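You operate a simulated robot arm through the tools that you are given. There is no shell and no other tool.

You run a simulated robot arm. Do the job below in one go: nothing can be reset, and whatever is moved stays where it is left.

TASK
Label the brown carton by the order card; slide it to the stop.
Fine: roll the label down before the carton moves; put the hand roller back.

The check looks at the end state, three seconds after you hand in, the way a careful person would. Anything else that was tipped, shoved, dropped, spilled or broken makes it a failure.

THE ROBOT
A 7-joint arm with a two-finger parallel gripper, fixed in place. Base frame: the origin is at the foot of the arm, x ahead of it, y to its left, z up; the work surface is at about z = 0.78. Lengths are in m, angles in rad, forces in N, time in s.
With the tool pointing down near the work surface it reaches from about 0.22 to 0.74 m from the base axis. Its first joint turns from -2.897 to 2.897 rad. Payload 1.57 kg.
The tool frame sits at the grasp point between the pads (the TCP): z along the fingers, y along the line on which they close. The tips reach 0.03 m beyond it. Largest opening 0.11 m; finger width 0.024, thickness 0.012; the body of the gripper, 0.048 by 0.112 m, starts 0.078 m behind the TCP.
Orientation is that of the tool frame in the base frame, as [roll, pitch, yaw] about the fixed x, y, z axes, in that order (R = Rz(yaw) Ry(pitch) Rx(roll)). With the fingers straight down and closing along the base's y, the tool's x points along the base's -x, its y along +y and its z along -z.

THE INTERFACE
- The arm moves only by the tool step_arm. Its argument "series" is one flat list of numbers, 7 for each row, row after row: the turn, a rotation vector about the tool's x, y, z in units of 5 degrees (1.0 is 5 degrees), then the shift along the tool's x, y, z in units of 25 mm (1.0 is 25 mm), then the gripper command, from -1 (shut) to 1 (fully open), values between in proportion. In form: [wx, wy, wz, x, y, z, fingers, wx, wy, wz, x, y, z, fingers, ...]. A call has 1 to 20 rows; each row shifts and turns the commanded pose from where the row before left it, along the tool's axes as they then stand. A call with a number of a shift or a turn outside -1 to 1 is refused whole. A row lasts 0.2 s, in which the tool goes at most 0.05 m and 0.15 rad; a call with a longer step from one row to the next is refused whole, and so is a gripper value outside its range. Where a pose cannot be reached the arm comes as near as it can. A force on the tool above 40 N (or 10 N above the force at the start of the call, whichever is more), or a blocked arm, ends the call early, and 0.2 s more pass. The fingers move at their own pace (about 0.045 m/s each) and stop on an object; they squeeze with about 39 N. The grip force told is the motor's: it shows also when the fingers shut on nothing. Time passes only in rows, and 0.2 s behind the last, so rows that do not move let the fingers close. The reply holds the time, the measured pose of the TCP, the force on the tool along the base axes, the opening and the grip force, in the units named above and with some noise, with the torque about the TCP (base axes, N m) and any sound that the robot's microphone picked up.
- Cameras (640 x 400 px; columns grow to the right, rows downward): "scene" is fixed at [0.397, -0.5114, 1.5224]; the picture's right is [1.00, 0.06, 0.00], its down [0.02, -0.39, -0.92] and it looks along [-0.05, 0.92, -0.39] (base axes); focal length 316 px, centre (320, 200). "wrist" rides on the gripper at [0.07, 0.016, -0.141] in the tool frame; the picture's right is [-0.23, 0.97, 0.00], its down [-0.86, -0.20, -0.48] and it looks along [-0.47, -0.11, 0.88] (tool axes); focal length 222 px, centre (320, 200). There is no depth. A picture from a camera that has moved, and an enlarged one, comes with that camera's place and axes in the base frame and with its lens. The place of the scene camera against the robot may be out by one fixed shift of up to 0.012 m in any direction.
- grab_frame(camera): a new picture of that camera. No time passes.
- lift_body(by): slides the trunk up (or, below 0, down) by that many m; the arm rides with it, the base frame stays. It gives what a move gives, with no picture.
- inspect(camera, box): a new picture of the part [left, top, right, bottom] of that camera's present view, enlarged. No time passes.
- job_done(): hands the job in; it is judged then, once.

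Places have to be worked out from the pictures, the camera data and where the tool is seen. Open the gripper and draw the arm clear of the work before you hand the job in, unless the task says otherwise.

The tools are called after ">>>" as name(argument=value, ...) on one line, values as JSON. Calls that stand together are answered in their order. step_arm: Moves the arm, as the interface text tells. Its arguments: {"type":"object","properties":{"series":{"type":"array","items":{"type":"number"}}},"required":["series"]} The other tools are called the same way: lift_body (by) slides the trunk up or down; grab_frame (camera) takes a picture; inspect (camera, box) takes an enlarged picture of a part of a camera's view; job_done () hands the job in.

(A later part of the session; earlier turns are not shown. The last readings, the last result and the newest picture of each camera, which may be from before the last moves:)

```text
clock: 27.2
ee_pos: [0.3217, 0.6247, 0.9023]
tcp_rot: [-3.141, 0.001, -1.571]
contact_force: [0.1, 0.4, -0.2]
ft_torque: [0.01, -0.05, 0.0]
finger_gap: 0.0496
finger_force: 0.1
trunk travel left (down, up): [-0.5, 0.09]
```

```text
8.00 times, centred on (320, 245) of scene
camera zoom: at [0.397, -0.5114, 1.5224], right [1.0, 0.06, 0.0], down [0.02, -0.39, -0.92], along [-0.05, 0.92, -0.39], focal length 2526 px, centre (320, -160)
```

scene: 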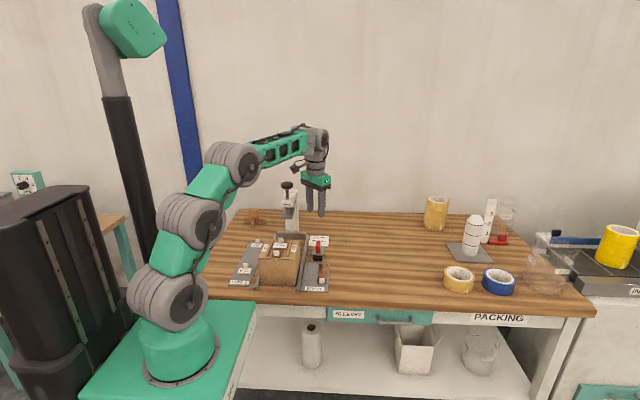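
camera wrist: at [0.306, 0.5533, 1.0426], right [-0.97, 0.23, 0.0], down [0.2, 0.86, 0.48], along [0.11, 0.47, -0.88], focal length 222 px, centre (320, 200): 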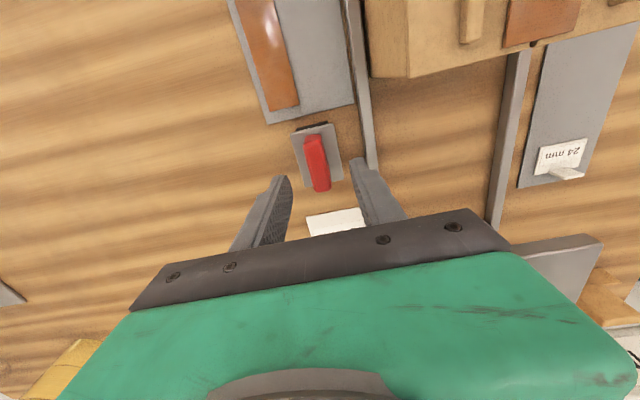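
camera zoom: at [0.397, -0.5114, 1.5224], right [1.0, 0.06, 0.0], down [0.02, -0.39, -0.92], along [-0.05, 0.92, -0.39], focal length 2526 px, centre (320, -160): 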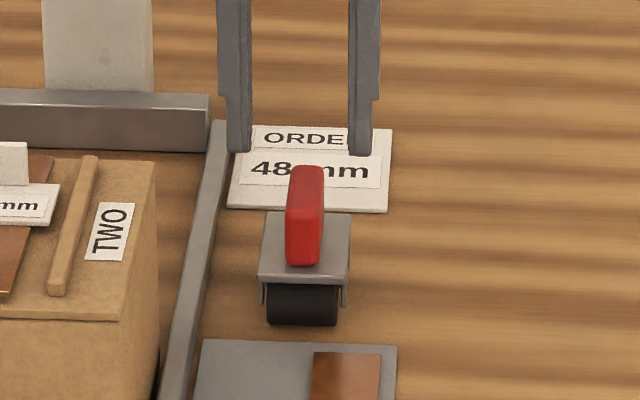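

The handle centre is at (0.3238, 0.623) and the TCP is about 2 mm to its −x side. I'll correct that and descend so the pads straddle the handle with the tips just above the grey plate.

>>> step_arm(series=[0, 0, 0, 0, -0.08, 0.6, -0.1, 0, 0, 0, 0, 0, 0.6, -0.1, 0, 0, 0, 0, 0, 0.5, -0.1, 0, 0, 0, 0, 0, 0.25, -0.1, 0, 0, 0, 0, 0, 0, -0.1])

>>> inspect(camera="wrist", box=[240, 120, 400, 240])

>>> inspect(camera="scene", box=[300, 225, 340, 265])

```text
clock: 28.4
ee_pos: [0.3242, 0.6234, 0.8543]
tcp_rot: [-3.141, -0.001, -1.573]
contact_force: [0.6, 0.1, -0.4]
ft_torque: [-0.01, 0.03, -0.01]
finger_gap: 0.0497
finger_force: 0.1
trunk travel left (down, up): [-0.5, 0.09]
```

```text
3.33 times, centred on (320, 180) of wrist
camera zoom: at [0.3074, 0.5536, 0.9941], right [-0.97, 0.23, 0.0], down [0.2, 0.86, 0.48], along [0.11, 0.47, -0.88], focal length 740 px, centre (320, 267)
```

zoom: 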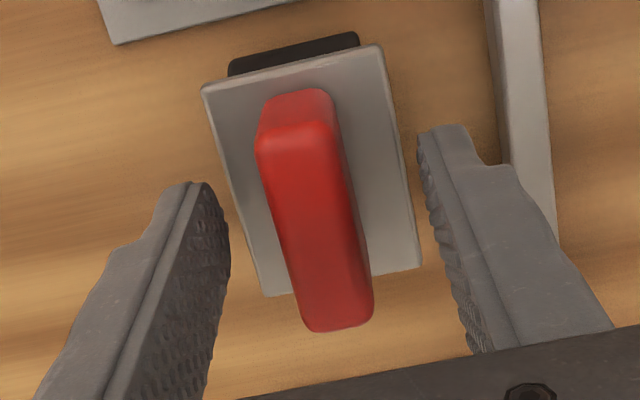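

```text
10.00 times, centred on (320, 245) of scene
camera zoom: at [0.397, -0.5114, 1.5224], right [1.0, 0.06, 0.0], down [0.02, -0.39, -0.92], along [-0.05, 0.92, -0.39], focal length 3157 px, centre (320, -250)
```

zoom: 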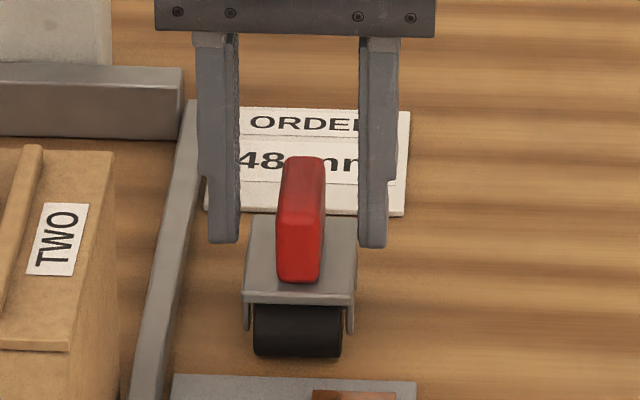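

The handle is centred between the fingers with the tips a few mm above the plate. I'll close on it.

>>> step_arm(series=[0, 0, 0, 0, 0, 0, -1, 0, 0, 0, 0, 0, 0, -1, 0, 0, 0, 0, 0, 0, -1, 0, 0, 0, 0, 0, 0, -1, 0, 0, 0, 0, 0, 0, -1])

>>> inspect(camera="scene", box=[300, 225, 340, 265])

>>> inspect(camera="wrist", box=[240, 120, 400, 240])

```text
clock: 29.6
ee_pos: [0.3245, 0.6236, 0.8546]
tcp_rot: [3.141, 0.001, -1.57]
contact_force: [-0.1, -0.1, 0.0]
ft_torque: [0.01, -0.01, 0.01]
finger_gap: 0.0171
finger_force: 32.6
trunk travel left (down, up): [-0.5, 0.09]
```

```text
10.00 times, centred on (320, 245) of scene
camera zoom: at [0.397, -0.5114, 1.5224], right [1.0, 0.06, 0.0], down [0.02, -0.39, -0.92], along [-0.05, 0.92, -0.39], focal length 3157 px, centre (320, -250)
```

zoom: 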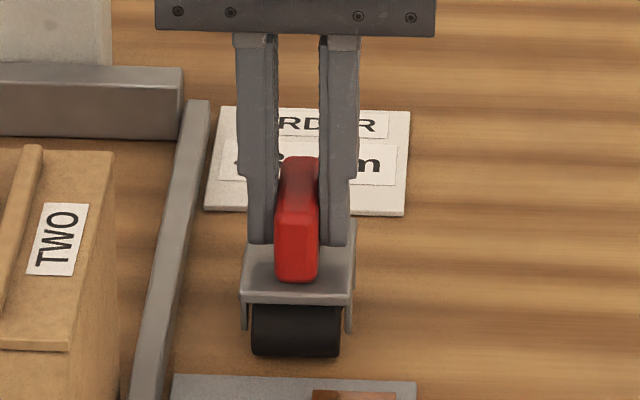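

```text
3.33 times, centred on (320, 180) of wrist
camera zoom: at [0.3075, 0.5536, 0.9943], right [-0.97, 0.23, 0.0], down [0.2, 0.86, 0.48], along [0.11, 0.47, -0.88], focal length 740 px, centre (320, 267)
```

zoom: 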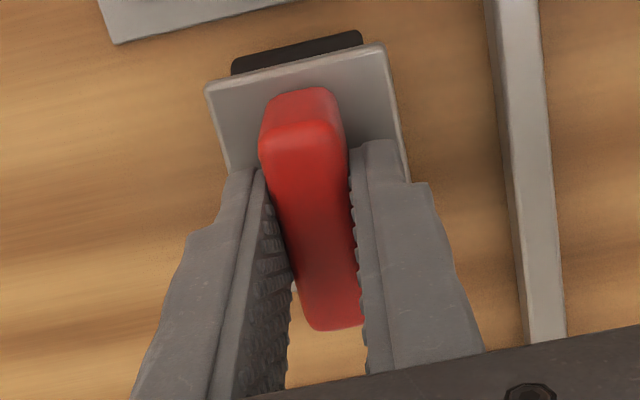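

The handle is gripped (17 mm gap) at TCP (0.3245, 0.6236, 0.8546), which I'll remember as the place to return it. I'll lift it, move back in −y while rising, then cross to above the label's front half.

>>> step_arm(series=[0, 0, 0, 0, 0, -0.3, -1, 0, 0, 0, 0, 0, -0.7, -1, 0, 0, 0, 0, 0, -1, -1, 0, 0, 0, 0, 0, -1, -1, 0, 0, 0, 0.904, 0, -0.6, -1, 0, 0, 0, 0.904, 0, -0.6, -1, 0, 0, 0, 0.904, 0, -0.6, -1, 0, 0, 0, 0.904, 0, -0.6, -1, 0, 0, 0, 0.904, 0, -0.6, -1, 0, 0, 0, 0.904, 0, -0.6, -1, 0, 0, 0, 0, 0, 0, -1])

>>> grab_frame(camera="scene")

>>> inspect(camera="scene", box=[250, 190, 350, 270])

```text
clock: 32.0
ee_pos: [0.3241, 0.4866, 1.0186]
tcp_rot: [3.141, -0.001, -1.57]
contact_force: [0.2, -0.9, -1.3]
ft_torque: [0.02, 0.01, -0.01]
finger_gap: 0.0173
finger_force: 32.6
trunk travel left (down, up): [-0.5, 0.09]
```

```text
taken
```

scene: 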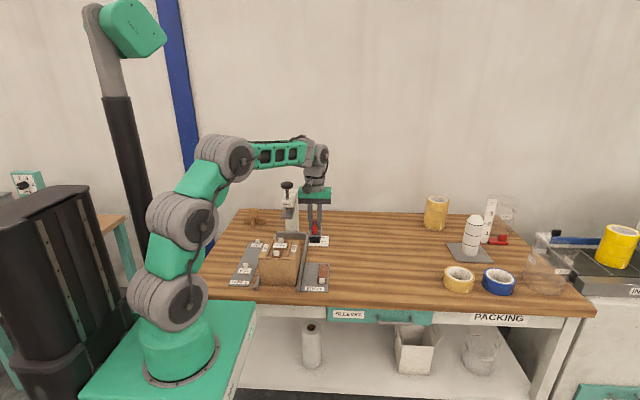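

```text
5.00 times, centred on (300, 230) of scene
camera zoom: at [0.397, -0.5114, 1.5224], right [1.0, 0.06, 0.0], down [0.02, -0.39, -0.92], along [-0.05, 0.92, -0.39], focal length 1579 px, centre (420, 50)
```

zoom: 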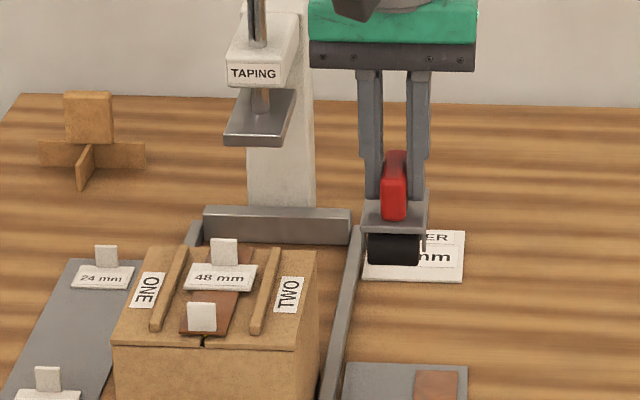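

The roller is held level and everything else is untouched. I'll cross to x≈0.1895 with the roller bottom well above the label's tab.

>>> step_arm(series=[0, 0, 0, 0, 0.9, 0, -1, 0, 0, 0, 0, 0.9, 0, -1, 0, 0, 0, 0, 0.9, 0, -1, 0, 0, 0, 0, 0.9, 0, -1, 0, 0, 0, 0, 0.9, 0, -1, 0, 0, 0, 0, 0.9, 0, -1, 0, 0, 0, 0, 0, 0, -1])

>>> grab_frame(camera="wrist")

>>> inspect(camera="scene", box=[250, 200, 320, 260])

>>> inspect(camera="wrist", box=[240, 80, 400, 230])

```text
clock: 33.6
ee_pos: [0.1872, 0.4882, 1.0177]
tcp_rot: [-3.141, 0.0, -1.572]
contact_force: [-0.1, 0.5, -1.4]
ft_torque: [0.0, -0.01, 0.0]
finger_gap: 0.0173
finger_force: 32.3
trunk travel left (down, up): [-0.5, 0.09]
```

```text
taken
camera wrist: at [0.1714, 0.4178, 1.158], right [-0.97, 0.23, 0.0], down [0.2, 0.86, 0.48], along [0.11, 0.47, -0.88], focal length 222 px, centre (320, 200)
```

wrist: 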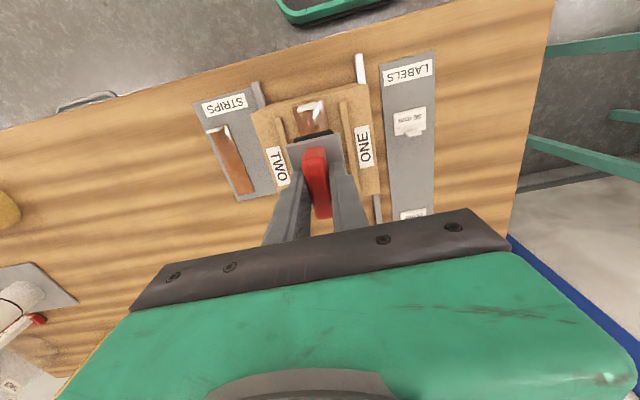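

```text
6.67 times, centred on (285, 230) of scene
camera zoom: at [0.397, -0.5114, 1.5224], right [1.0, 0.06, 0.0], down [0.02, -0.39, -0.92], along [-0.05, 0.92, -0.39], focal length 2105 px, centre (553, 0)
```

zoom: 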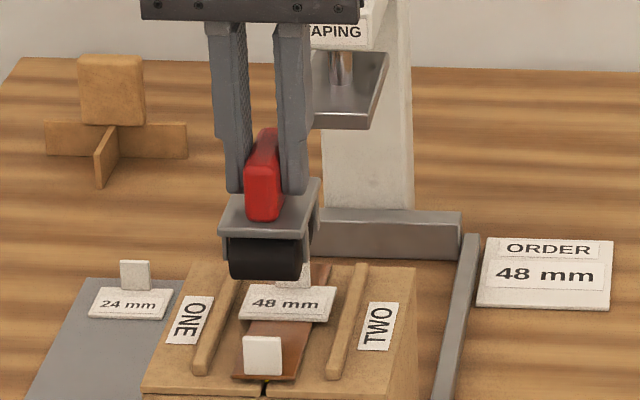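

```text
2.67 times, centred on (320, 155) of wrist
camera zoom: at [0.1714, 0.4178, 1.158], right [-0.97, 0.23, 0.0], down [0.2, 0.86, 0.48], along [0.11, 0.47, -0.88], focal length 592 px, centre (320, 320)
```

zoom: 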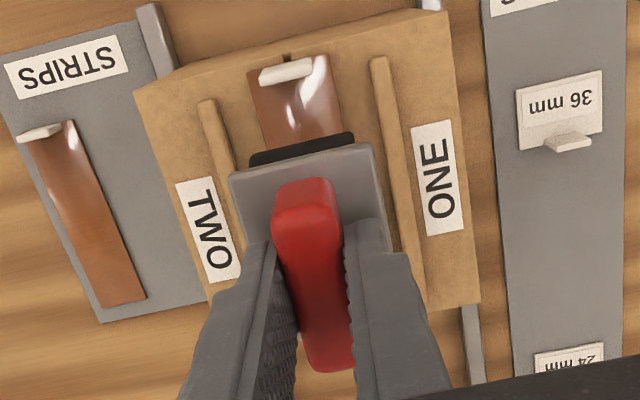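

The roller is over the label's front half, about 2 mm low in x. I'll correct x and descend to just above expected contact (TCP z≈0.98).

>>> step_arm(series=[0, 0, 0, 0, -0.085, 0.3, -1, 0, 0, 0, 0, 0, 0.5, -1, 0, 0, 0, 0, 0, 0.5, -1, 0, 0, 0, 0, 0, 0, -1])

>>> inspect(camera="scene", box=[260, 215, 310, 260])

>>> inspect(camera="wrist", box=[240, 80, 400, 230])

```text
clock: 34.6
ee_pos: [0.1915, 0.4887, 0.9849]
tcp_rot: [3.141, 0.0, -1.572]
contact_force: [0.1, 0.2, -2.0]
ft_torque: [0.04, 0.01, -0.01]
finger_gap: 0.0173
finger_force: 32.6
trunk travel left (down, up): [-0.5, 0.09]
```

```text
8.89 times, centred on (285, 238) of scene
camera zoom: at [0.397, -0.5114, 1.5224], right [1.0, 0.06, 0.0], down [0.02, -0.39, -0.92], along [-0.05, 0.92, -0.39], focal length 2807 px, centre (631, -133)
```

zoom: 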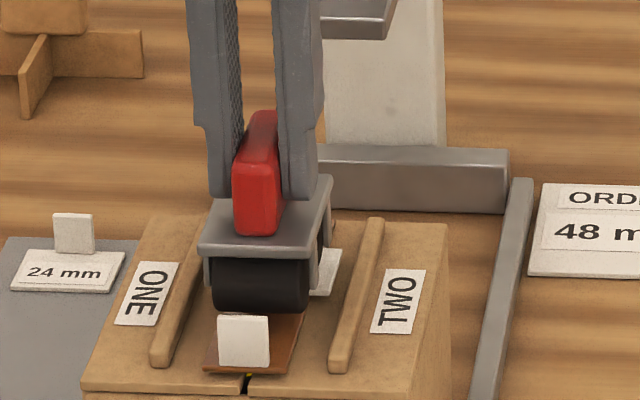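

```text
2.67 times, centred on (320, 155) of wrist
camera zoom: at [0.1752, 0.4169, 1.125], right [-0.97, 0.23, 0.0], down [0.2, 0.86, 0.48], along [0.11, 0.47, -0.88], focal length 592 px, centre (320, 320)
```

zoom: 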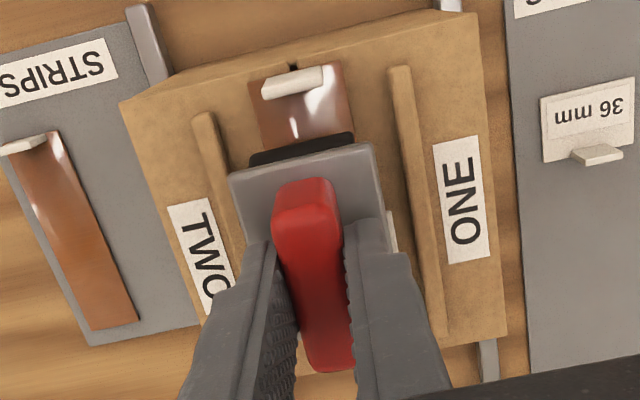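

The roller is about 6 mm above expected contact. I'll feel down in 1 mm steps.

>>> step_arm(series=[0, 0, 0, 0, 0, 0.04, -1, 0, 0, 0, 0, 0, 0.04, -1, 0, 0, 0, 0, 0, 0.04, -1, 0, 0, 0, 0, 0, 0.04, -1, 0, 0, 0, 0, 0, 0, -1])

```text
clock: 35.8
ee_pos: [0.1913, 0.4882, 0.9813]
tcp_rot: [3.141, -0.001, -1.572]
contact_force: [0.2, 0.6, -2.1]
ft_torque: [0.01, -0.02, 0.0]
finger_gap: 0.0174
finger_force: 32.2
trunk travel left (down, up): [-0.5, 0.09]
```

No contact yet at z 0.981, so I'll keep going down in small steps.

>>> step_arm(series=[0, 0, 0, 0, 0, 0.04, -1, 0, 0, 0, 0, 0, 0.04, -1, 0, 0, 0, 0, 0, 0, -1])

```text
clock: 36.6
ee_pos: [0.1915, 0.4882, 0.9806]
tcp_rot: [3.14, -0.001, -1.571]
contact_force: [0.9, 0.2, -1.2]
ft_torque: [0.01, 0.02, 0.01]
finger_gap: 0.0172
finger_force: 32.2
trunk travel left (down, up): [-0.5, 0.09]
```

>>> step_arm(series=[0, 0, 0, 0, 0, 0.04, -1, 0, 0, 0, 0, 0, 0.04, -1, 0, 0, 0, 0, 0, 0, -1])

```text
clock: 37.4
ee_pos: [0.1907, 0.4889, 0.9782]
tcp_rot: [3.141, 0.003, -1.57]
contact_force: [0.2, 0.8, 4.4]
ft_torque: [0.11, 0.0, 0.03]
finger_gap: 0.0172
finger_force: 32.4
trunk travel left (down, up): [-0.5, 0.09]
```

Contact: about 6 N net, with the torque showing that only the rear (+y) roller bears, about 16 mm ahead of the TCP, so it's on the label. I'll press a little more.

>>> step_arm(series=[0, 0, 0, 0, 0, 0.04, -1, 0, 0, 0, 0, 0, 0, -1])

>>> inspect(camera="scene", box=[260, 215, 310, 260])

```text
clock: 38.0
ee_pos: [0.1915, 0.488, 0.9775]
tcp_rot: [-3.141, 0.002, -1.571]
contact_force: [0.2, 0.8, 9.7]
ft_torque: [0.24, 0.03, -0.01]
finger_gap: 0.0173
finger_force: 32.4
trunk travel left (down, up): [-0.5, 0.09]
```

```text
8.89 times, centred on (285, 238) of scene
camera zoom: at [0.397, -0.5114, 1.5224], right [1.0, 0.06, 0.0], down [0.02, -0.39, -0.92], along [-0.05, 0.92, -0.39], focal length 2807 px, centre (631, -133)
```

zoom: 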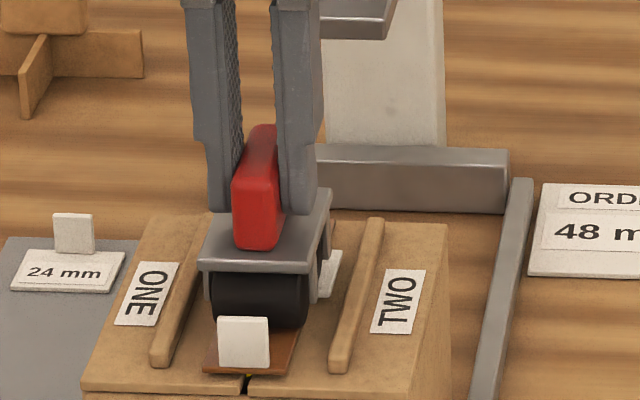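

Now about 12 N on the label. I'll roll gently toward the label's front edge and back.

>>> step_arm(series=[0, 0, 0, 0.12, 0, 0, -1, 0, 0, 0, 0.12, 0, 0, -1, 0, 0, 0, 0.12, 0, 0, -1, 0, 0, 0, 0, 0, 0, -1, 0, 0, 0, -0.12, 0, 0, -1, 0, 0, 0, -0.12, 0, 0, -1, 0, 0, 0, -0.12, 0, 0, -1, 0, 0, 0, 0, 0, 0, -1])

>>> inspect(camera="scene", box=[260, 215, 310, 260])

```text
clock: 39.8
ee_pos: [0.1912, 0.4864, 0.9771]
tcp_rot: [3.141, 0.001, -1.572]
contact_force: [0.0, 0.2, 19.5]
ft_torque: [0.45, -0.02, -0.01]
finger_gap: 0.0172
finger_force: 31.4
trunk travel left (down, up): [-0.5, 0.09]
```

```text
8.89 times, centred on (285, 238) of scene
camera zoom: at [0.397, -0.5114, 1.5224], right [1.0, 0.06, 0.0], down [0.02, -0.39, -0.92], along [-0.05, 0.92, -0.39], focal length 2807 px, centre (631, -133)
```

zoom: 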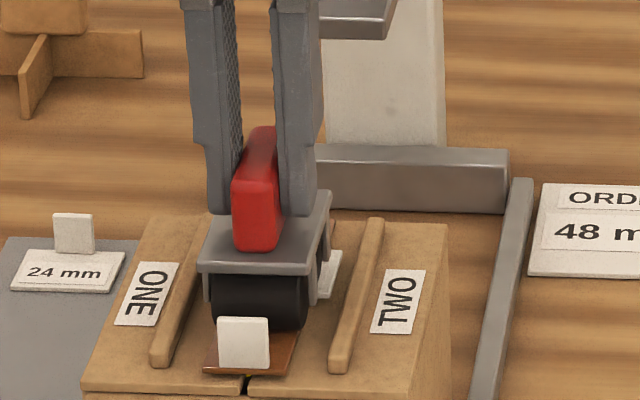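

Force has crept up to about 20 N, so I'll ease off half a millimetre and roll toward the tab, then back to the front edge.

>>> step_arm(series=[0, 0, 0, -0.06, 0, -0.02, -1, 0, 0, 0, -0.06, 0, 0, -1, 0, 0, 0, -0.06, 0, 0, -1, 0, 0, 0, 0, 0, 0, -1])

```text
clock: 40.8
ee_pos: [0.1908, 0.4914, 0.9774]
tcp_rot: [3.141, 0.0, -1.571]
contact_force: [0.8, 0.0, 13.3]
ft_torque: [0.28, 0.01, -0.01]
finger_gap: 0.0173
finger_force: 32.2
trunk travel left (down, up): [-0.5, 0.09]
```

No sideways force yet; contact is at about y 0.51 on the label. I'll go slightly further toward the tab, watching the y force.

>>> step_arm(series=[0, 0, 0, -0.06, 0, 0, -1, 0, 0, 0, -0.06, 0, 0, -1, 0, 0, 0, 0, 0, 0, -1])

>>> inspect(camera="wrist", box=[240, 80, 400, 230])

```text
clock: 41.6
ee_pos: [0.1913, 0.4948, 0.9766]
tcp_rot: [3.141, 0.0, -1.569]
contact_force: [0.1, 0.5, 11.0]
ft_torque: [0.25, 0.02, 0.0]
finger_gap: 0.0173
finger_force: 32.1
trunk travel left (down, up): [-0.5, 0.09]
```

```text
2.67 times, centred on (320, 155) of wrist
camera zoom: at [0.1746, 0.4241, 1.1175], right [-0.97, 0.23, 0.0], down [0.2, 0.85, 0.48], along [0.11, 0.47, -0.88], focal length 592 px, centre (320, 320)
```

zoom: 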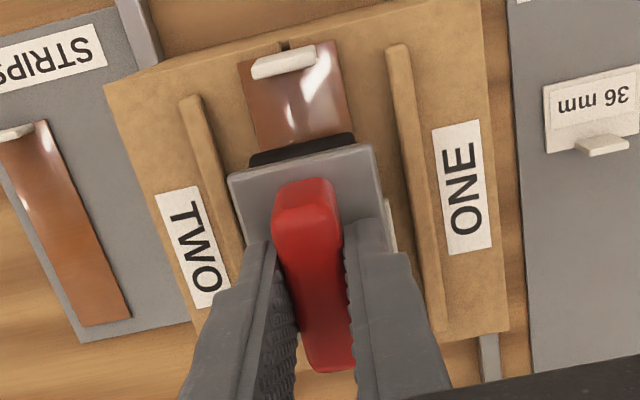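

Still no y force, with contact about y 0.513 (label centre). I'll make a full pass back to the front edge and return.

>>> step_arm(series=[0, 0, 0, 0.13, 0, 0, -1, 0, 0, 0, 0.13, 0, 0, -1, 0, 0, 0, 0.13, 0, 0, -1, 0, 0, 0, 0.13, 0, 0, -1, 0, 0, 0, 0.1, 0, 0, -1, 0, 0, 0, -0.12, 0, 0, -1, 0, 0, 0, -0.12, 0, 0, -1, 0, 0, 0, -0.12, 0, 0, -1, 0, 0, 0, -0.12, 0, 0, -1, 0, 0, 0, -0.12, 0, 0, -1, 0, 0, 0, 0, 0, 0, -1])

>>> inspect(camera="scene", box=[260, 215, 310, 260])

```text
clock: 44.0
ee_pos: [0.1905, 0.4945, 0.9769]
tcp_rot: [-3.141, 0.001, -1.571]
contact_force: [0.2, 0.7, 9.0]
ft_torque: [0.21, -0.01, 0.0]
finger_gap: 0.0172
finger_force: 32.7
trunk travel left (down, up): [-0.5, 0.09]
```

```text
8.89 times, centred on (285, 238) of scene
camera zoom: at [0.397, -0.5114, 1.5224], right [1.0, 0.06, 0.0], down [0.02, -0.39, -0.92], along [-0.05, 0.92, -0.39], focal length 2807 px, centre (631, -133)
```

zoom: 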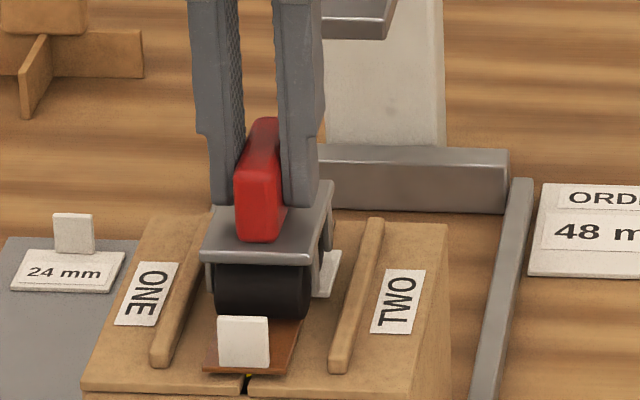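

The label hasn't shifted. I'll creep slightly further toward the tab to extend coverage, stopping as soon as any y force shows.

>>> step_arm(series=[0, 0, 0, -0.04, 0, 0, -1, 0, 0, 0, -0.04, 0, 0, -1, 0, 0, 0, 0, 0, 0, -1])

```text
clock: 44.8
ee_pos: [0.1906, 0.4959, 0.9776]
tcp_rot: [-3.141, -0.001, -1.571]
contact_force: [-0.2, -4.5, 9.7]
ft_torque: [-0.05, -0.02, -0.02]
finger_gap: 0.0173
finger_force: 32.6
trunk travel left (down, up): [-0.5, 0.09]
```

The tab is touched (−4.5 N in y), so that's the limit. I'll roll back over the whole accessible length to the front edge, then return once more, stopping 2 mm short of the tab.

>>> step_arm(series=[0, 0, 0, 0.12, 0, 0, -1, 0, 0, 0, 0.12, 0, 0, -1, 0, 0, 0, 0.12, 0, 0, -1, 0, 0, 0, 0.12, 0, 0, -1, 0, 0, 0, 0.12, 0, 0, -1, 0, 0, 0, 0.12, 0, 0, -1, 0, 0, 0, 0, 0, 0, -1])

>>> inspect(camera="scene", box=[260, 215, 310, 260])

```text
clock: 46.4
ee_pos: [0.1909, 0.4789, 0.9771]
tcp_rot: [3.141, 0.001, -1.571]
contact_force: [0.2, -0.3, 14.6]
ft_torque: [0.31, 0.02, 0.01]
finger_gap: 0.0175
finger_force: 32.9
trunk travel left (down, up): [-0.5, 0.09]
```

```text
8.89 times, centred on (285, 238) of scene
camera zoom: at [0.397, -0.5114, 1.5224], right [1.0, 0.06, 0.0], down [0.02, -0.39, -0.92], along [-0.05, 0.92, -0.39], focal length 2807 px, centre (631, -133)
```

zoom: 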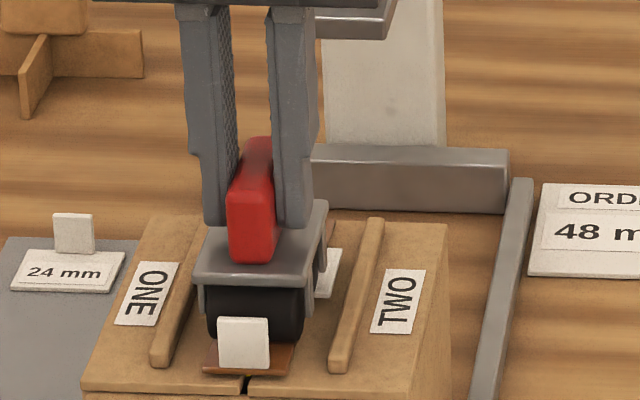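

Contact is still on the label at its front edge (~17 N). One last forward pass, then I'll lift straight up.

>>> step_arm(series=[0, 0, 0, -0.12, 0, 0, -1, 0, 0, 0, -0.12, 0, 0, -1, 0, 0, 0, -0.12, 0, 0, -1, 0, 0, 0, -0.12, 0, 0, -1, 0, 0, 0, -0.08, 0, 0, -1, 0, 0, 0, 0, 0, 0, -1, 0, 0, 0, 0.12, 0, 0, -1, 0, 0, 0, 0.12, 0, 0, -1, 0, 0, 0, 0, 0, -0.2, -1, 0, 0, 0, 0, 0, -0.5, -1, 0, 0, 0, 0, 0, -0.9, -1, 0, 0, 0, 0, 0, -0.5, -1, 0, 0, 0, 0, 0, 0, -1])

>>> inspect(camera="scene", box=[250, 200, 320, 260])

>>> grab_frame(camera="wrist")

```text
clock: 49.2
ee_pos: [0.1905, 0.485, 1.0288]
tcp_rot: [3.14, 0.0, -1.571]
contact_force: [-0.3, -0.3, -1.1]
ft_torque: [-0.03, -0.03, 0.0]
finger_gap: 0.0173
finger_force: 32.6
trunk travel left (down, up): [-0.5, 0.09]
```

```text
6.67 times, centred on (285, 230) of scene
camera zoom: at [0.397, -0.5114, 1.5224], right [1.0, 0.06, 0.0], down [0.02, -0.39, -0.92], along [-0.05, 0.92, -0.39], focal length 2105 px, centre (553, 0)
```

zoom: 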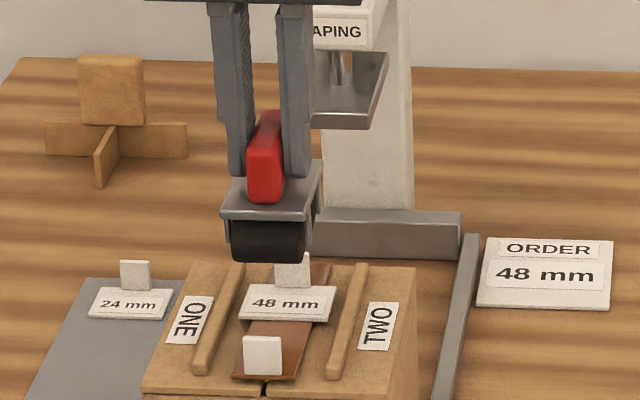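

```text
taken
camera wrist: at [0.1738, 0.4157, 1.1695], right [-0.97, 0.23, 0.0], down [0.2, 0.86, 0.48], along [0.11, 0.47, -0.88], focal length 222 px, centre (320, 200)
```

wrist: 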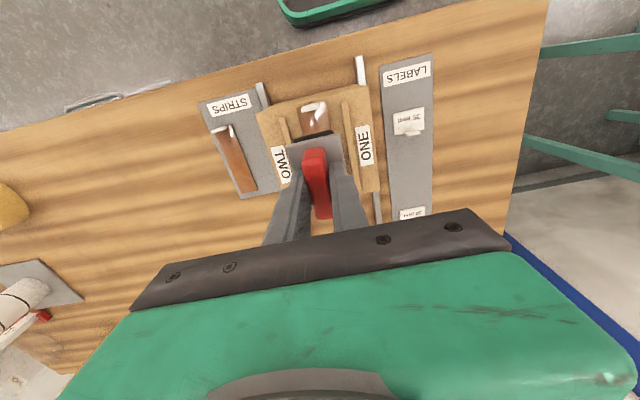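

The label hasn't moved and lies flat. Now I'll return the roller along the same path in reverse to above its spot.

>>> step_arm(series=[0, 0, 0, 0, -0.893, 0, -1, 0, 0, 0, 0, -0.893, 0, -1, 0, 0, 0, 0, -0.893, 0, -1, 0, 0, 0, 0, -0.893, 0, -1, 0, 0, 0, 0, -0.893, 0, -1, 0, 0, 0, 0, -0.893, 0, -1, 0, 0, 0, -0.924, 0, 0.6, -1, 0, 0, 0, -0.924, 0, 0.6, -1, 0, 0, 0, -0.924, 0, 0.6, -1, 0, 0, 0, -0.924, 0, 0.6, -1, 0, 0, 0, -0.924, 0, 0.6, -1, 0, 0, 0, -0.924, 0, 0.6, -1, 0, 0, 0, 0, 0, 0, -1, 0, 0, 0, 0, 0, 0, -1])

>>> inspect(camera="scene", box=[295, 205, 345, 265])

>>> inspect(camera="wrist", box=[240, 60, 400, 230])

```text
clock: 52.2
ee_pos: [0.3243, 0.6241, 0.9383]
tcp_rot: [3.142, 0.0, -1.572]
contact_force: [0.9, -0.1, -1.8]
ft_torque: [0.04, 0.03, 0.01]
finger_gap: 0.0172
finger_force: 32.0
trunk travel left (down, up): [-0.5, 0.09]
```

```text
6.67 times, centred on (320, 235) of scene
camera zoom: at [0.397, -0.5114, 1.5224], right [1.0, 0.06, 0.0], down [0.02, -0.39, -0.92], along [-0.05, 0.92, -0.39], focal length 2105 px, centre (320, -33)
```

zoom: 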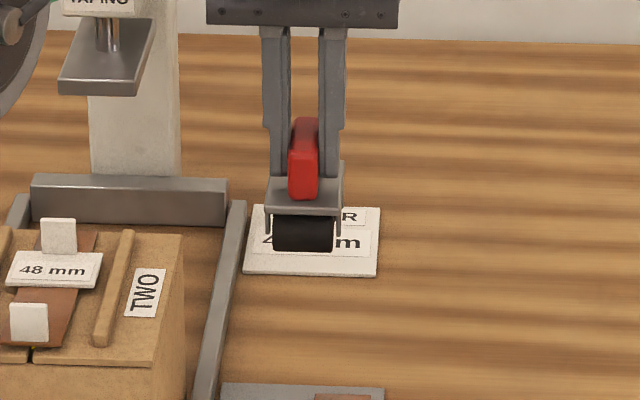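

```text
2.35 times, centred on (320, 145) of wrist
camera zoom: at [0.307, 0.5538, 1.0782], right [-0.97, 0.23, 0.0], down [0.2, 0.85, 0.48], along [0.11, 0.47, -0.88], focal length 523 px, centre (320, 329)
```

zoom: 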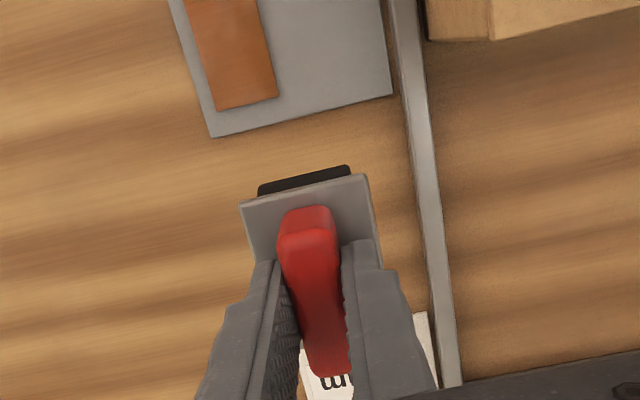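

Directly above the original spot with the grip unchanged. I'll descend to just above the bench.

>>> step_arm(series=[0, 0, 0, 0, 0, 0.8, -1, 0, 0, 0, 0, 0, 0.8, -1, 0, 0, 0, 0, 0, 0.8, -1, 0, 0, 0, 0, 0, 0.6, -1, 0, 0, 0, 0, 0, 0.12, -1, 0, 0, 0, 0, 0, 0, -1])

```text
clock: 53.6
ee_pos: [0.3259, 0.6257, 0.8605]
tcp_rot: [3.141, 0.0, -1.57]
contact_force: [-0.3, 0.2, -2.3]
ft_torque: [-0.01, 0.02, -0.01]
finger_gap: 0.0172
finger_force: 31.9
trunk travel left (down, up): [-0.5, 0.09]
```

>>> step_arm(series=[0, 0, 0, 0.06, 0.05, 0.08, -1, 0, 0, 0, 0, 0, 0.06, -1, 0, 0, 0, 0, 0, 0.04, -1, 0, 0, 0, 0, 0, 0, -1])

>>> inspect(camera="scene", box=[300, 225, 340, 265])

```text
clock: 54.6
ee_pos: [0.3248, 0.6245, 0.8575]
tcp_rot: [-3.141, -0.001, -1.57]
contact_force: [-0.1, -0.9, -1.7]
ft_torque: [-0.02, -0.01, -0.01]
finger_gap: 0.0171
finger_force: 32.3
trunk travel left (down, up): [-0.5, 0.09]
```

```text
10.00 times, centred on (320, 245) of scene
camera zoom: at [0.397, -0.5114, 1.5224], right [1.0, 0.06, 0.0], down [0.02, -0.39, -0.92], along [-0.05, 0.92, -0.39], focal length 3157 px, centre (320, -250)
```

zoom: 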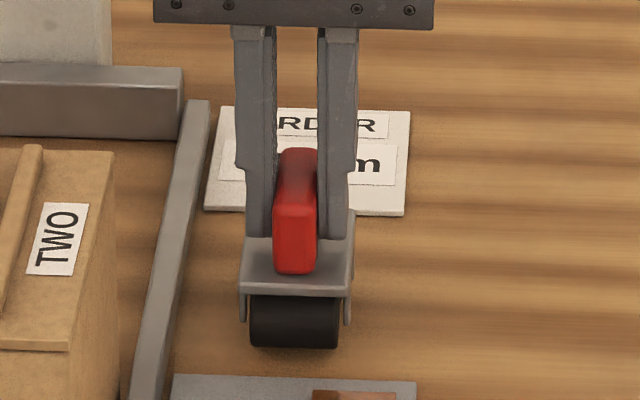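

It's about 3–4 mm above the bench compared with the picture at grasp. I'll lower the rest of the way until the weight is taken.

>>> step_arm(series=[0, 0, 0, 0, -0.03, 0.06, -1, 0, 0, 0, 0, 0, 0.06, -1, 0, 0, 0, 0, 0, 0, -1])

>>> inspect(camera="scene", box=[300, 225, 340, 265])

```text
clock: 55.4
ee_pos: [0.3243, 0.6246, 0.8542]
tcp_rot: [-3.141, 0.0, -1.569]
contact_force: [0.2, 0.5, -1.4]
ft_torque: [0.02, -0.05, -0.02]
finger_gap: 0.0173
finger_force: 32.7
trunk travel left (down, up): [-0.5, 0.09]
```

```text
10.00 times, centred on (320, 245) of scene
camera zoom: at [0.397, -0.5114, 1.5224], right [1.0, 0.06, 0.0], down [0.02, -0.39, -0.92], along [-0.05, 0.92, -0.39], focal length 3157 px, centre (320, -250)
```

zoom: 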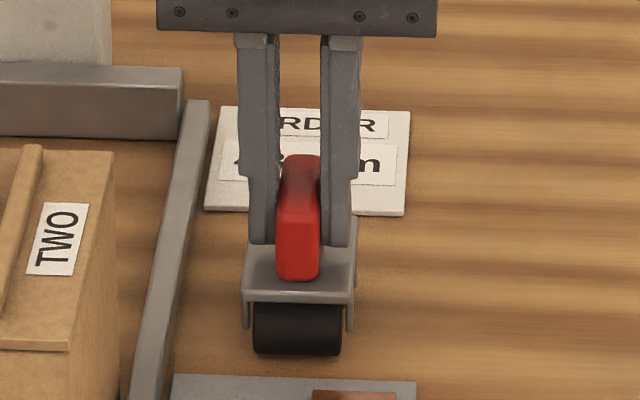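

Nearly identical to the original picture, perhaps 1 mm high. I'll ease down a bit more.

>>> step_arm(series=[0, 0, 0, 0, 0, 0.03, -1, 0, 0, 0, 0, 0, 0, -1])

```text
clock: 56.0
ee_pos: [0.324, 0.6245, 0.8533]
tcp_rot: [3.141, 0.001, -1.572]
contact_force: [0.5, -0.1, -0.3]
ft_torque: [0.02, -0.04, 0.0]
finger_gap: 0.0174
finger_force: 32.8
trunk travel left (down, up): [-0.5, 0.09]
```

>>> step_arm(series=[0, 0, 0, 0, 0, 0.02, -1, 0, 0, 0, 0, 0, 0, -1])

```text
clock: 56.6
ee_pos: [0.3248, 0.6239, 0.8538]
tcp_rot: [3.141, 0.003, -1.572]
contact_force: [1.5, 0.1, 3.4]
ft_torque: [-0.06, -0.04, 0.01]
finger_gap: 0.0169
finger_force: 32.1
trunk travel left (down, up): [-0.5, 0.09]
```

The bench takes the weight now (+3.4 N). I'll open the fingers and rise straight up clear of the handle.

>>> step_arm(series=[0, 0, 0, 0, 0, 0, -0.4, 0, 0, 0, 0, 0, 0, -0.1, 0, 0, 0, 0, 0, 0, -0.1, 0, 0, 0, 0, 0, 0, -0.1, 0, 0, 0, 0, 0, -0.3, -0.1, 0, 0, 0, 0, 0, -0.6, -0.1, 0, 0, 0, 0, 0, -0.9, -0.1, 0, 0, 0, 0, 0, -0.9, -0.1, 0, 0, 0, 0, 0, -0.3, -0.1, 0, 0, 0, 0, 0, 0, -0.1])

>>> inspect(camera="scene", box=[300, 225, 340, 265])

>>> inspect(camera="wrist", box=[240, 80, 400, 220])

```text
clock: 58.8
ee_pos: [0.3243, 0.6234, 0.9287]
tcp_rot: [3.141, -0.001, -1.57]
contact_force: [0.5, 0.2, -0.2]
ft_torque: [-0.01, 0.01, 0.01]
finger_gap: 0.0494
finger_force: 0.0
trunk travel left (down, up): [-0.5, 0.09]
```

```text
10.00 times, centred on (320, 245) of scene
camera zoom: at [0.397, -0.5114, 1.5224], right [1.0, 0.06, 0.0], down [0.02, -0.39, -0.92], along [-0.05, 0.92, -0.39], focal length 3157 px, centre (320, -250)
```

zoom: 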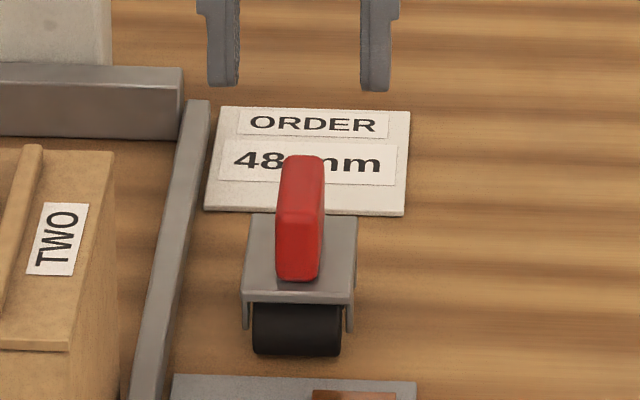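

```text
2.86 times, centred on (320, 150) of wrist
camera zoom: at [0.308, 0.5533, 1.0679], right [-0.97, 0.23, 0.0], down [0.2, 0.86, 0.48], along [0.11, 0.47, -0.88], focal length 635 px, centre (320, 343)
```

zoom: 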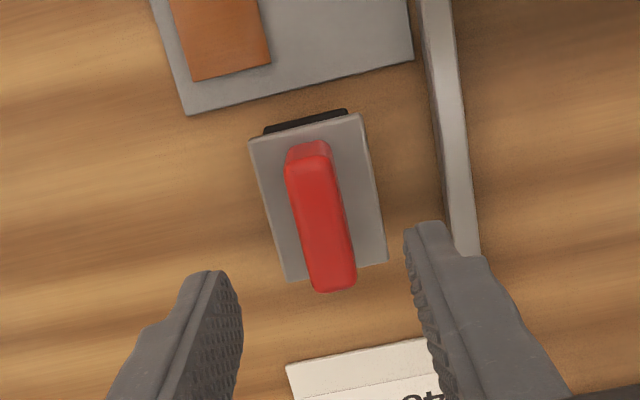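

The roller is back within about 1 mm of where it stood. Now for the push: I'll move to the front of the carton (y≈0.37), staying clear of everything, with the fingers opened to about 80 mm for a two-point push.

>>> step_arm(series=[0, 0, 0, 0.9216, 0, -0.4, -0.1, 0, 0, 0, 0.9216, 0, -0.4, -0.1, 0, 0, 0, 0.9216, 0, -0.4, -0.1, 0, 0, 0, 0.9216, 0, 0, -0.1, 0, 0, 0, 0.9216, 0, 0, -0.1, 0, 0, 0, 0.9216, 0, 0, -0.1, 0, 0, 0, 0.9216, 0, 0, -0.1, 0, 0, 0, 0.9216, 0, 0, -0.1, 0, 0, 0, 0.9216, 0, 0, -0.1, 0, 0, 0, 0.9216, 0, 0, -0.1, 0, 0, 0, 0.9216, 0, 0, -0.1, 0, 0, 0, 0, 0.8987, 0, 0.2, 0, 0, 0, 0, 0.8987, 0, 0.45, 0, 0, 0, 0, 0.8987, 0, 0.45, 0, 0, 0, 0, 0.8987, 0, 0.45, 0, 0, 0, 0, 0.8987, 0, 0.45, 0, 0, 0, 0, 0.8987, 0, 0.45, 0, 0, 0, 0, 0, 0, 0.45])

>>> grab_frame(camera="wrist")

>>> grab_frame(camera="scene")

```text
clock: 62.6
ee_pos: [0.1904, 0.3721, 0.956]
tcp_rot: [3.141, -0.001, -1.57]
contact_force: [-0.7, 0.1, 0.3]
ft_torque: [-0.02, 0.0, -0.01]
finger_gap: 0.0799
finger_force: 0.1
trunk travel left (down, up): [-0.5, 0.09]
```

```text
taken
camera wrist: at [0.1736, 0.3014, 1.0966], right [-0.97, 0.23, 0.0], down [0.2, 0.86, 0.48], along [0.11, 0.47, -0.88], focal length 222 px, centre (320, 200)
```

wrist: 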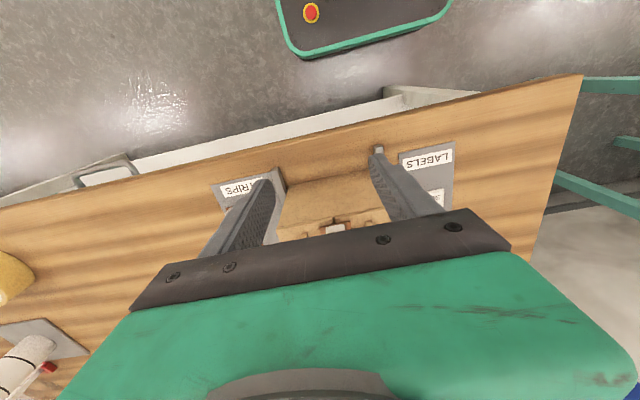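

```text
taken
```

scene: 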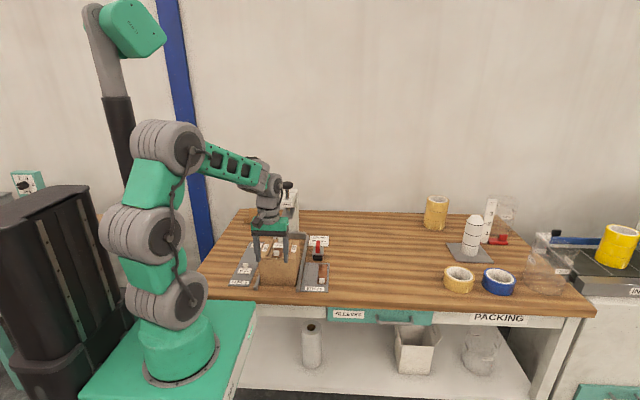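

The fingers are in front of the carton (front face y≈0.434). I'll tilt the tool 20° so the wrist leans back, away from the press, then lower the fingertips to z≈0.83.

>>> step_arm(series=[0, -1, 0, 0, 0, 0, 0.45, 0, -1, 0, 0, 0, 0, 0.45, 0, -1, 0, 0, 0, 0, 0.45, 0, -1, 0, 0, 0, 0, 0.45, 0, 0, 0, 0, 0, 0, 0.45])

>>> inspect(camera="scene", box=[220, 170, 350, 300])

```text
clock: 63.8
ee_pos: [0.1901, 0.37, 0.9571]
tcp_rot: [-3.142, 0.349, -1.57]
contact_force: [-0.4, -0.1, -0.1]
ft_torque: [-0.02, -0.03, -0.01]
finger_gap: 0.0799
finger_force: 0.0
trunk travel left (down, up): [-0.5, 0.09]
```

```text
3.08 times, centred on (285, 235) of scene
camera zoom: at [0.397, -0.5114, 1.5224], right [1.0, 0.06, 0.0], down [0.02, -0.39, -0.92], along [-0.05, 0.92, -0.39], focal length 972 px, centre (428, 92)
```

zoom: 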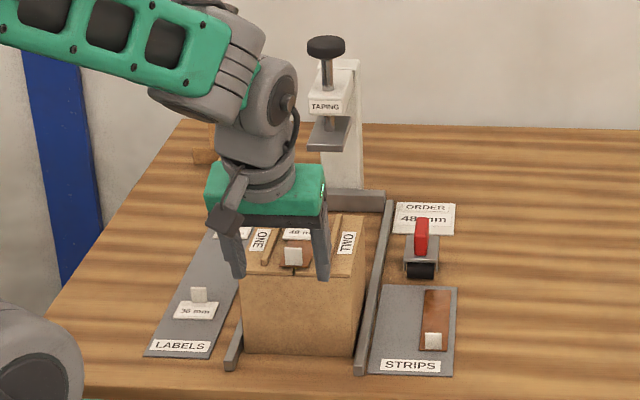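

Tilt is right (tips pointing forward). I'll lower to TCP (0.19, 0.397, 0.855), about 15 mm short of the front face.

>>> step_arm(series=[0, 0, 0, 0.096, 0, 0.83, 0.45, 0, 0, 0, 0.096, 0, 0.83, 0.45, 0, 0, 0, 0.096, 0, 0.83, 0.45, 0, 0, 0, 0.096, 0, 0.83, 0.45, 0, 0, 0, 0.096, 0, 0.83, 0.45, 0, 0, 0, 0, 0, 0, 0.45])

>>> grab_frame(camera="wrist")

>>> inspect(camera="scene", box=[220, 190, 340, 300])

```text
clock: 65.2
ee_pos: [0.1899, 0.3964, 0.8569]
tcp_rot: [-3.14, 0.349, -1.571]
contact_force: [0.9, 0.2, 0.1]
ft_torque: [0.02, 0.02, -0.02]
finger_gap: 0.0798
finger_force: 0.1
trunk travel left (down, up): [-0.5, 0.09]
```

```text
taken
camera wrist: at [0.1728, 0.2819, 0.9641], right [-0.97, 0.21, 0.08], down [0.2, 0.64, 0.74], along [0.11, 0.74, -0.67], focal length 222 px, centre (320, 200)
```

wrist: 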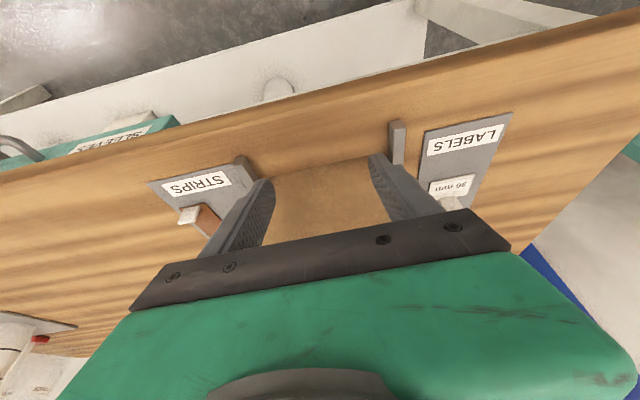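

```text
3.64 times, centred on (280, 245) of scene
camera zoom: at [0.397, -0.5114, 1.5224], right [1.0, 0.06, 0.0], down [0.02, -0.39, -0.92], along [-0.05, 0.92, -0.39], focal length 1148 px, centre (466, 36)
```

zoom: 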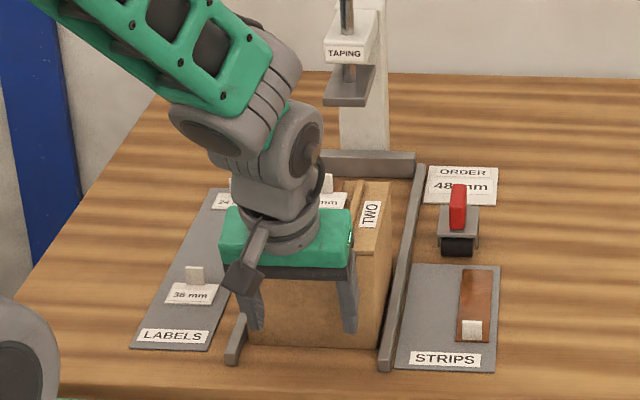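

The fingertips face the carton front squarely. I'll ease forward in +y until contact.

>>> step_arm(series=[0, 0, 0, -0.188, 0, 0.0684, 0.45, 0, 0, 0, -0.188, 0, 0.0684, 0.45, 0, 0, 0, -0.113, 0, 0.041, 0.45, 0, 0, 0, -0.075, 0, 0.0274, 0.45, 0, 0, 0, 0, 0, 0, 0.45])

>>> inspect(camera="scene", box=[240, 220, 320, 300])

```text
clock: 66.4
ee_pos: [0.1885, 0.411, 0.8555]
tcp_rot: [3.141, 0.349, -1.57]
contact_force: [0.7, 0.1, -0.2]
ft_torque: [0.01, -0.02, 0.04]
finger_gap: 0.0797
finger_force: 0.1
trunk travel left (down, up): [-0.5, 0.09]
```

```text
5.00 times, centred on (280, 260) of scene
camera zoom: at [0.397, -0.5114, 1.5224], right [1.0, 0.06, 0.0], down [0.02, -0.39, -0.92], along [-0.05, 0.92, -0.39], focal length 1579 px, centre (520, -100)
```

zoom: 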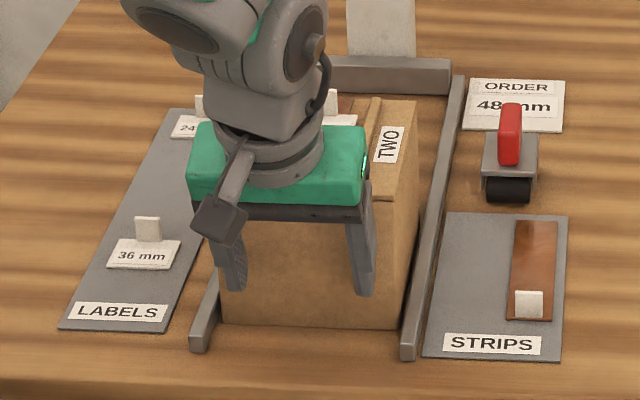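

Near the face with no contact yet (y 0.411). I'll continue in small steps.

>>> step_arm(series=[0, 0, 0, -0.075, 0, 0.0274, 0.45, 0, 0, 0, -0.075, 0, 0.0274, 0.45, 0, 0, 0, -0.075, 0, 0.0274, 0.45, 0, 0, 0, 0, 0, 0, 0.45])

```text
clock: 67.4
ee_pos: [0.1893, 0.4177, 0.8554]
tcp_rot: [3.142, 0.348, -1.571]
contact_force: [0.1, -0.8, -0.3]
ft_torque: [-0.03, 0.02, 0.0]
finger_gap: 0.0797
finger_force: 0.0
trunk travel left (down, up): [-0.5, 0.09]
```

>>> step_arm(series=[0, 0, 0, -0.075, 0, 0.0274, 0.45, 0, 0, 0, -0.075, 0, 0.0274, 0.45, 0, 0, 0, 0, 0, 0, 0.45])

>>> inspect(camera="scene", box=[240, 220, 320, 300])

```text
clock: 68.2
ee_pos: [0.1891, 0.4213, 0.856]
tcp_rot: [-3.141, 0.348, -1.571]
contact_force: [-0.1, -1.8, -0.5]
ft_torque: [-0.03, -0.01, 0.0]
finger_gap: 0.0799
finger_force: 0.1
trunk travel left (down, up): [-0.5, 0.09]
```

```text
5.00 times, centred on (280, 260) of scene
camera zoom: at [0.397, -0.5114, 1.5224], right [1.0, 0.06, 0.0], down [0.02, -0.39, -0.92], along [-0.05, 0.92, -0.39], focal length 1579 px, centre (520, -100)
```

zoom: 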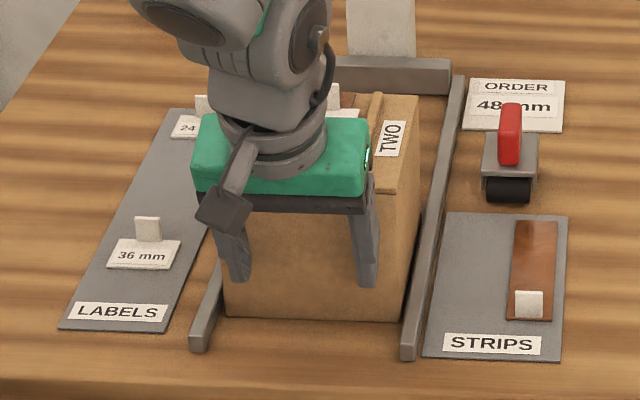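

The carton has started sliding with only about 2 N. I'll continue the push slowly for 120 mm, staying short of where the label tab passes under the press plate.

>>> step_arm(series=[0, 0, 0, -0.15, 0, 0.0547, 0.45, 0, 0, 0, -0.22, 0, 0.08, 0.45, 0, 0, 0, -0.3, 0, 0.1092, 0.45, 0, 0, 0, -0.3, 0, 0.1092, 0.45, 0, 0, 0, -0.3, 0, 0.1092, 0.45, 0, 0, 0, -0.3, 0, 0.1092, 0.45, 0, 0, 0, -0.3, 0, 0.1092, 0.45, 0, 0, 0, -0.3, 0, 0.1092, 0.45, 0, 0, 0, -0.3, 0, 0.1092, 0.45, 0, 0, 0, -0.3, 0, 0.1092, 0.45, 0, 0, 0, -0.3, 0, 0.1092, 0.45, 0, 0, 0, -0.3, 0, 0.1092, 0.45, 0, 0, 0, -0.3, 0, 0.1092, 0.45, 0, 0, 0, -0.3, 0, 0.1092, 0.45, 0, 0, 0, -0.2, 0, 0.0728, 0.45, 0, 0, 0, -0.1, 0, 0.0364, 0.45, 0, 0, 0, 0, 0, 0, 0.45])

>>> inspect(camera="scene", box=[230, 180, 330, 280])

>>> grab_frame(camera="scene")

>>> grab_frame(camera="wrist")

```text
clock: 71.8
ee_pos: [0.19, 0.5341, 0.856]
tcp_rot: [-3.141, 0.35, -1.572]
contact_force: [0.2, -1.2, 0.5]
ft_torque: [-0.04, 0.01, -0.02]
finger_gap: 0.0795
finger_force: 0.0
trunk travel left (down, up): [-0.5, 0.09]
```

```text
4.00 times, centred on (280, 230) of scene
camera zoom: at [0.397, -0.5114, 1.5224], right [1.0, 0.06, 0.0], down [0.02, -0.39, -0.92], along [-0.05, 0.92, -0.39], focal length 1263 px, centre (480, 80)
```

zoom: 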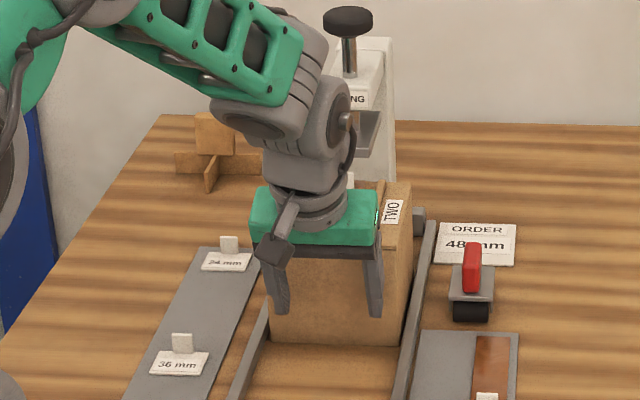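

```text
taken
```

scene: 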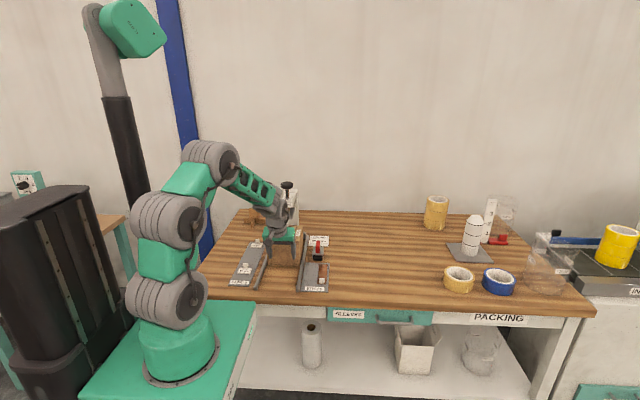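

```text
taken
camera wrist: at [0.1733, 0.4198, 0.9647], right [-0.97, 0.21, 0.08], down [0.2, 0.64, 0.74], along [0.11, 0.74, -0.67], focal length 222 px, centre (320, 200)
```

wrist: 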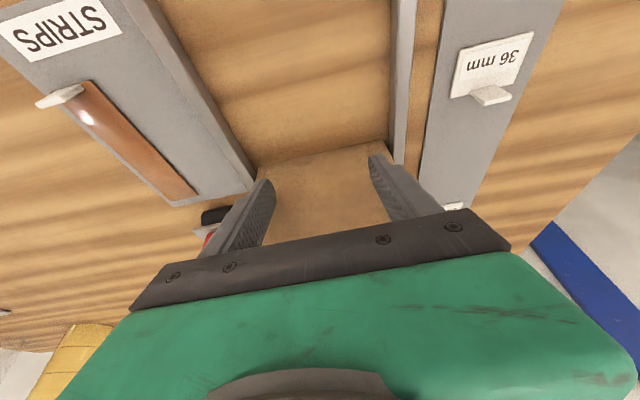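

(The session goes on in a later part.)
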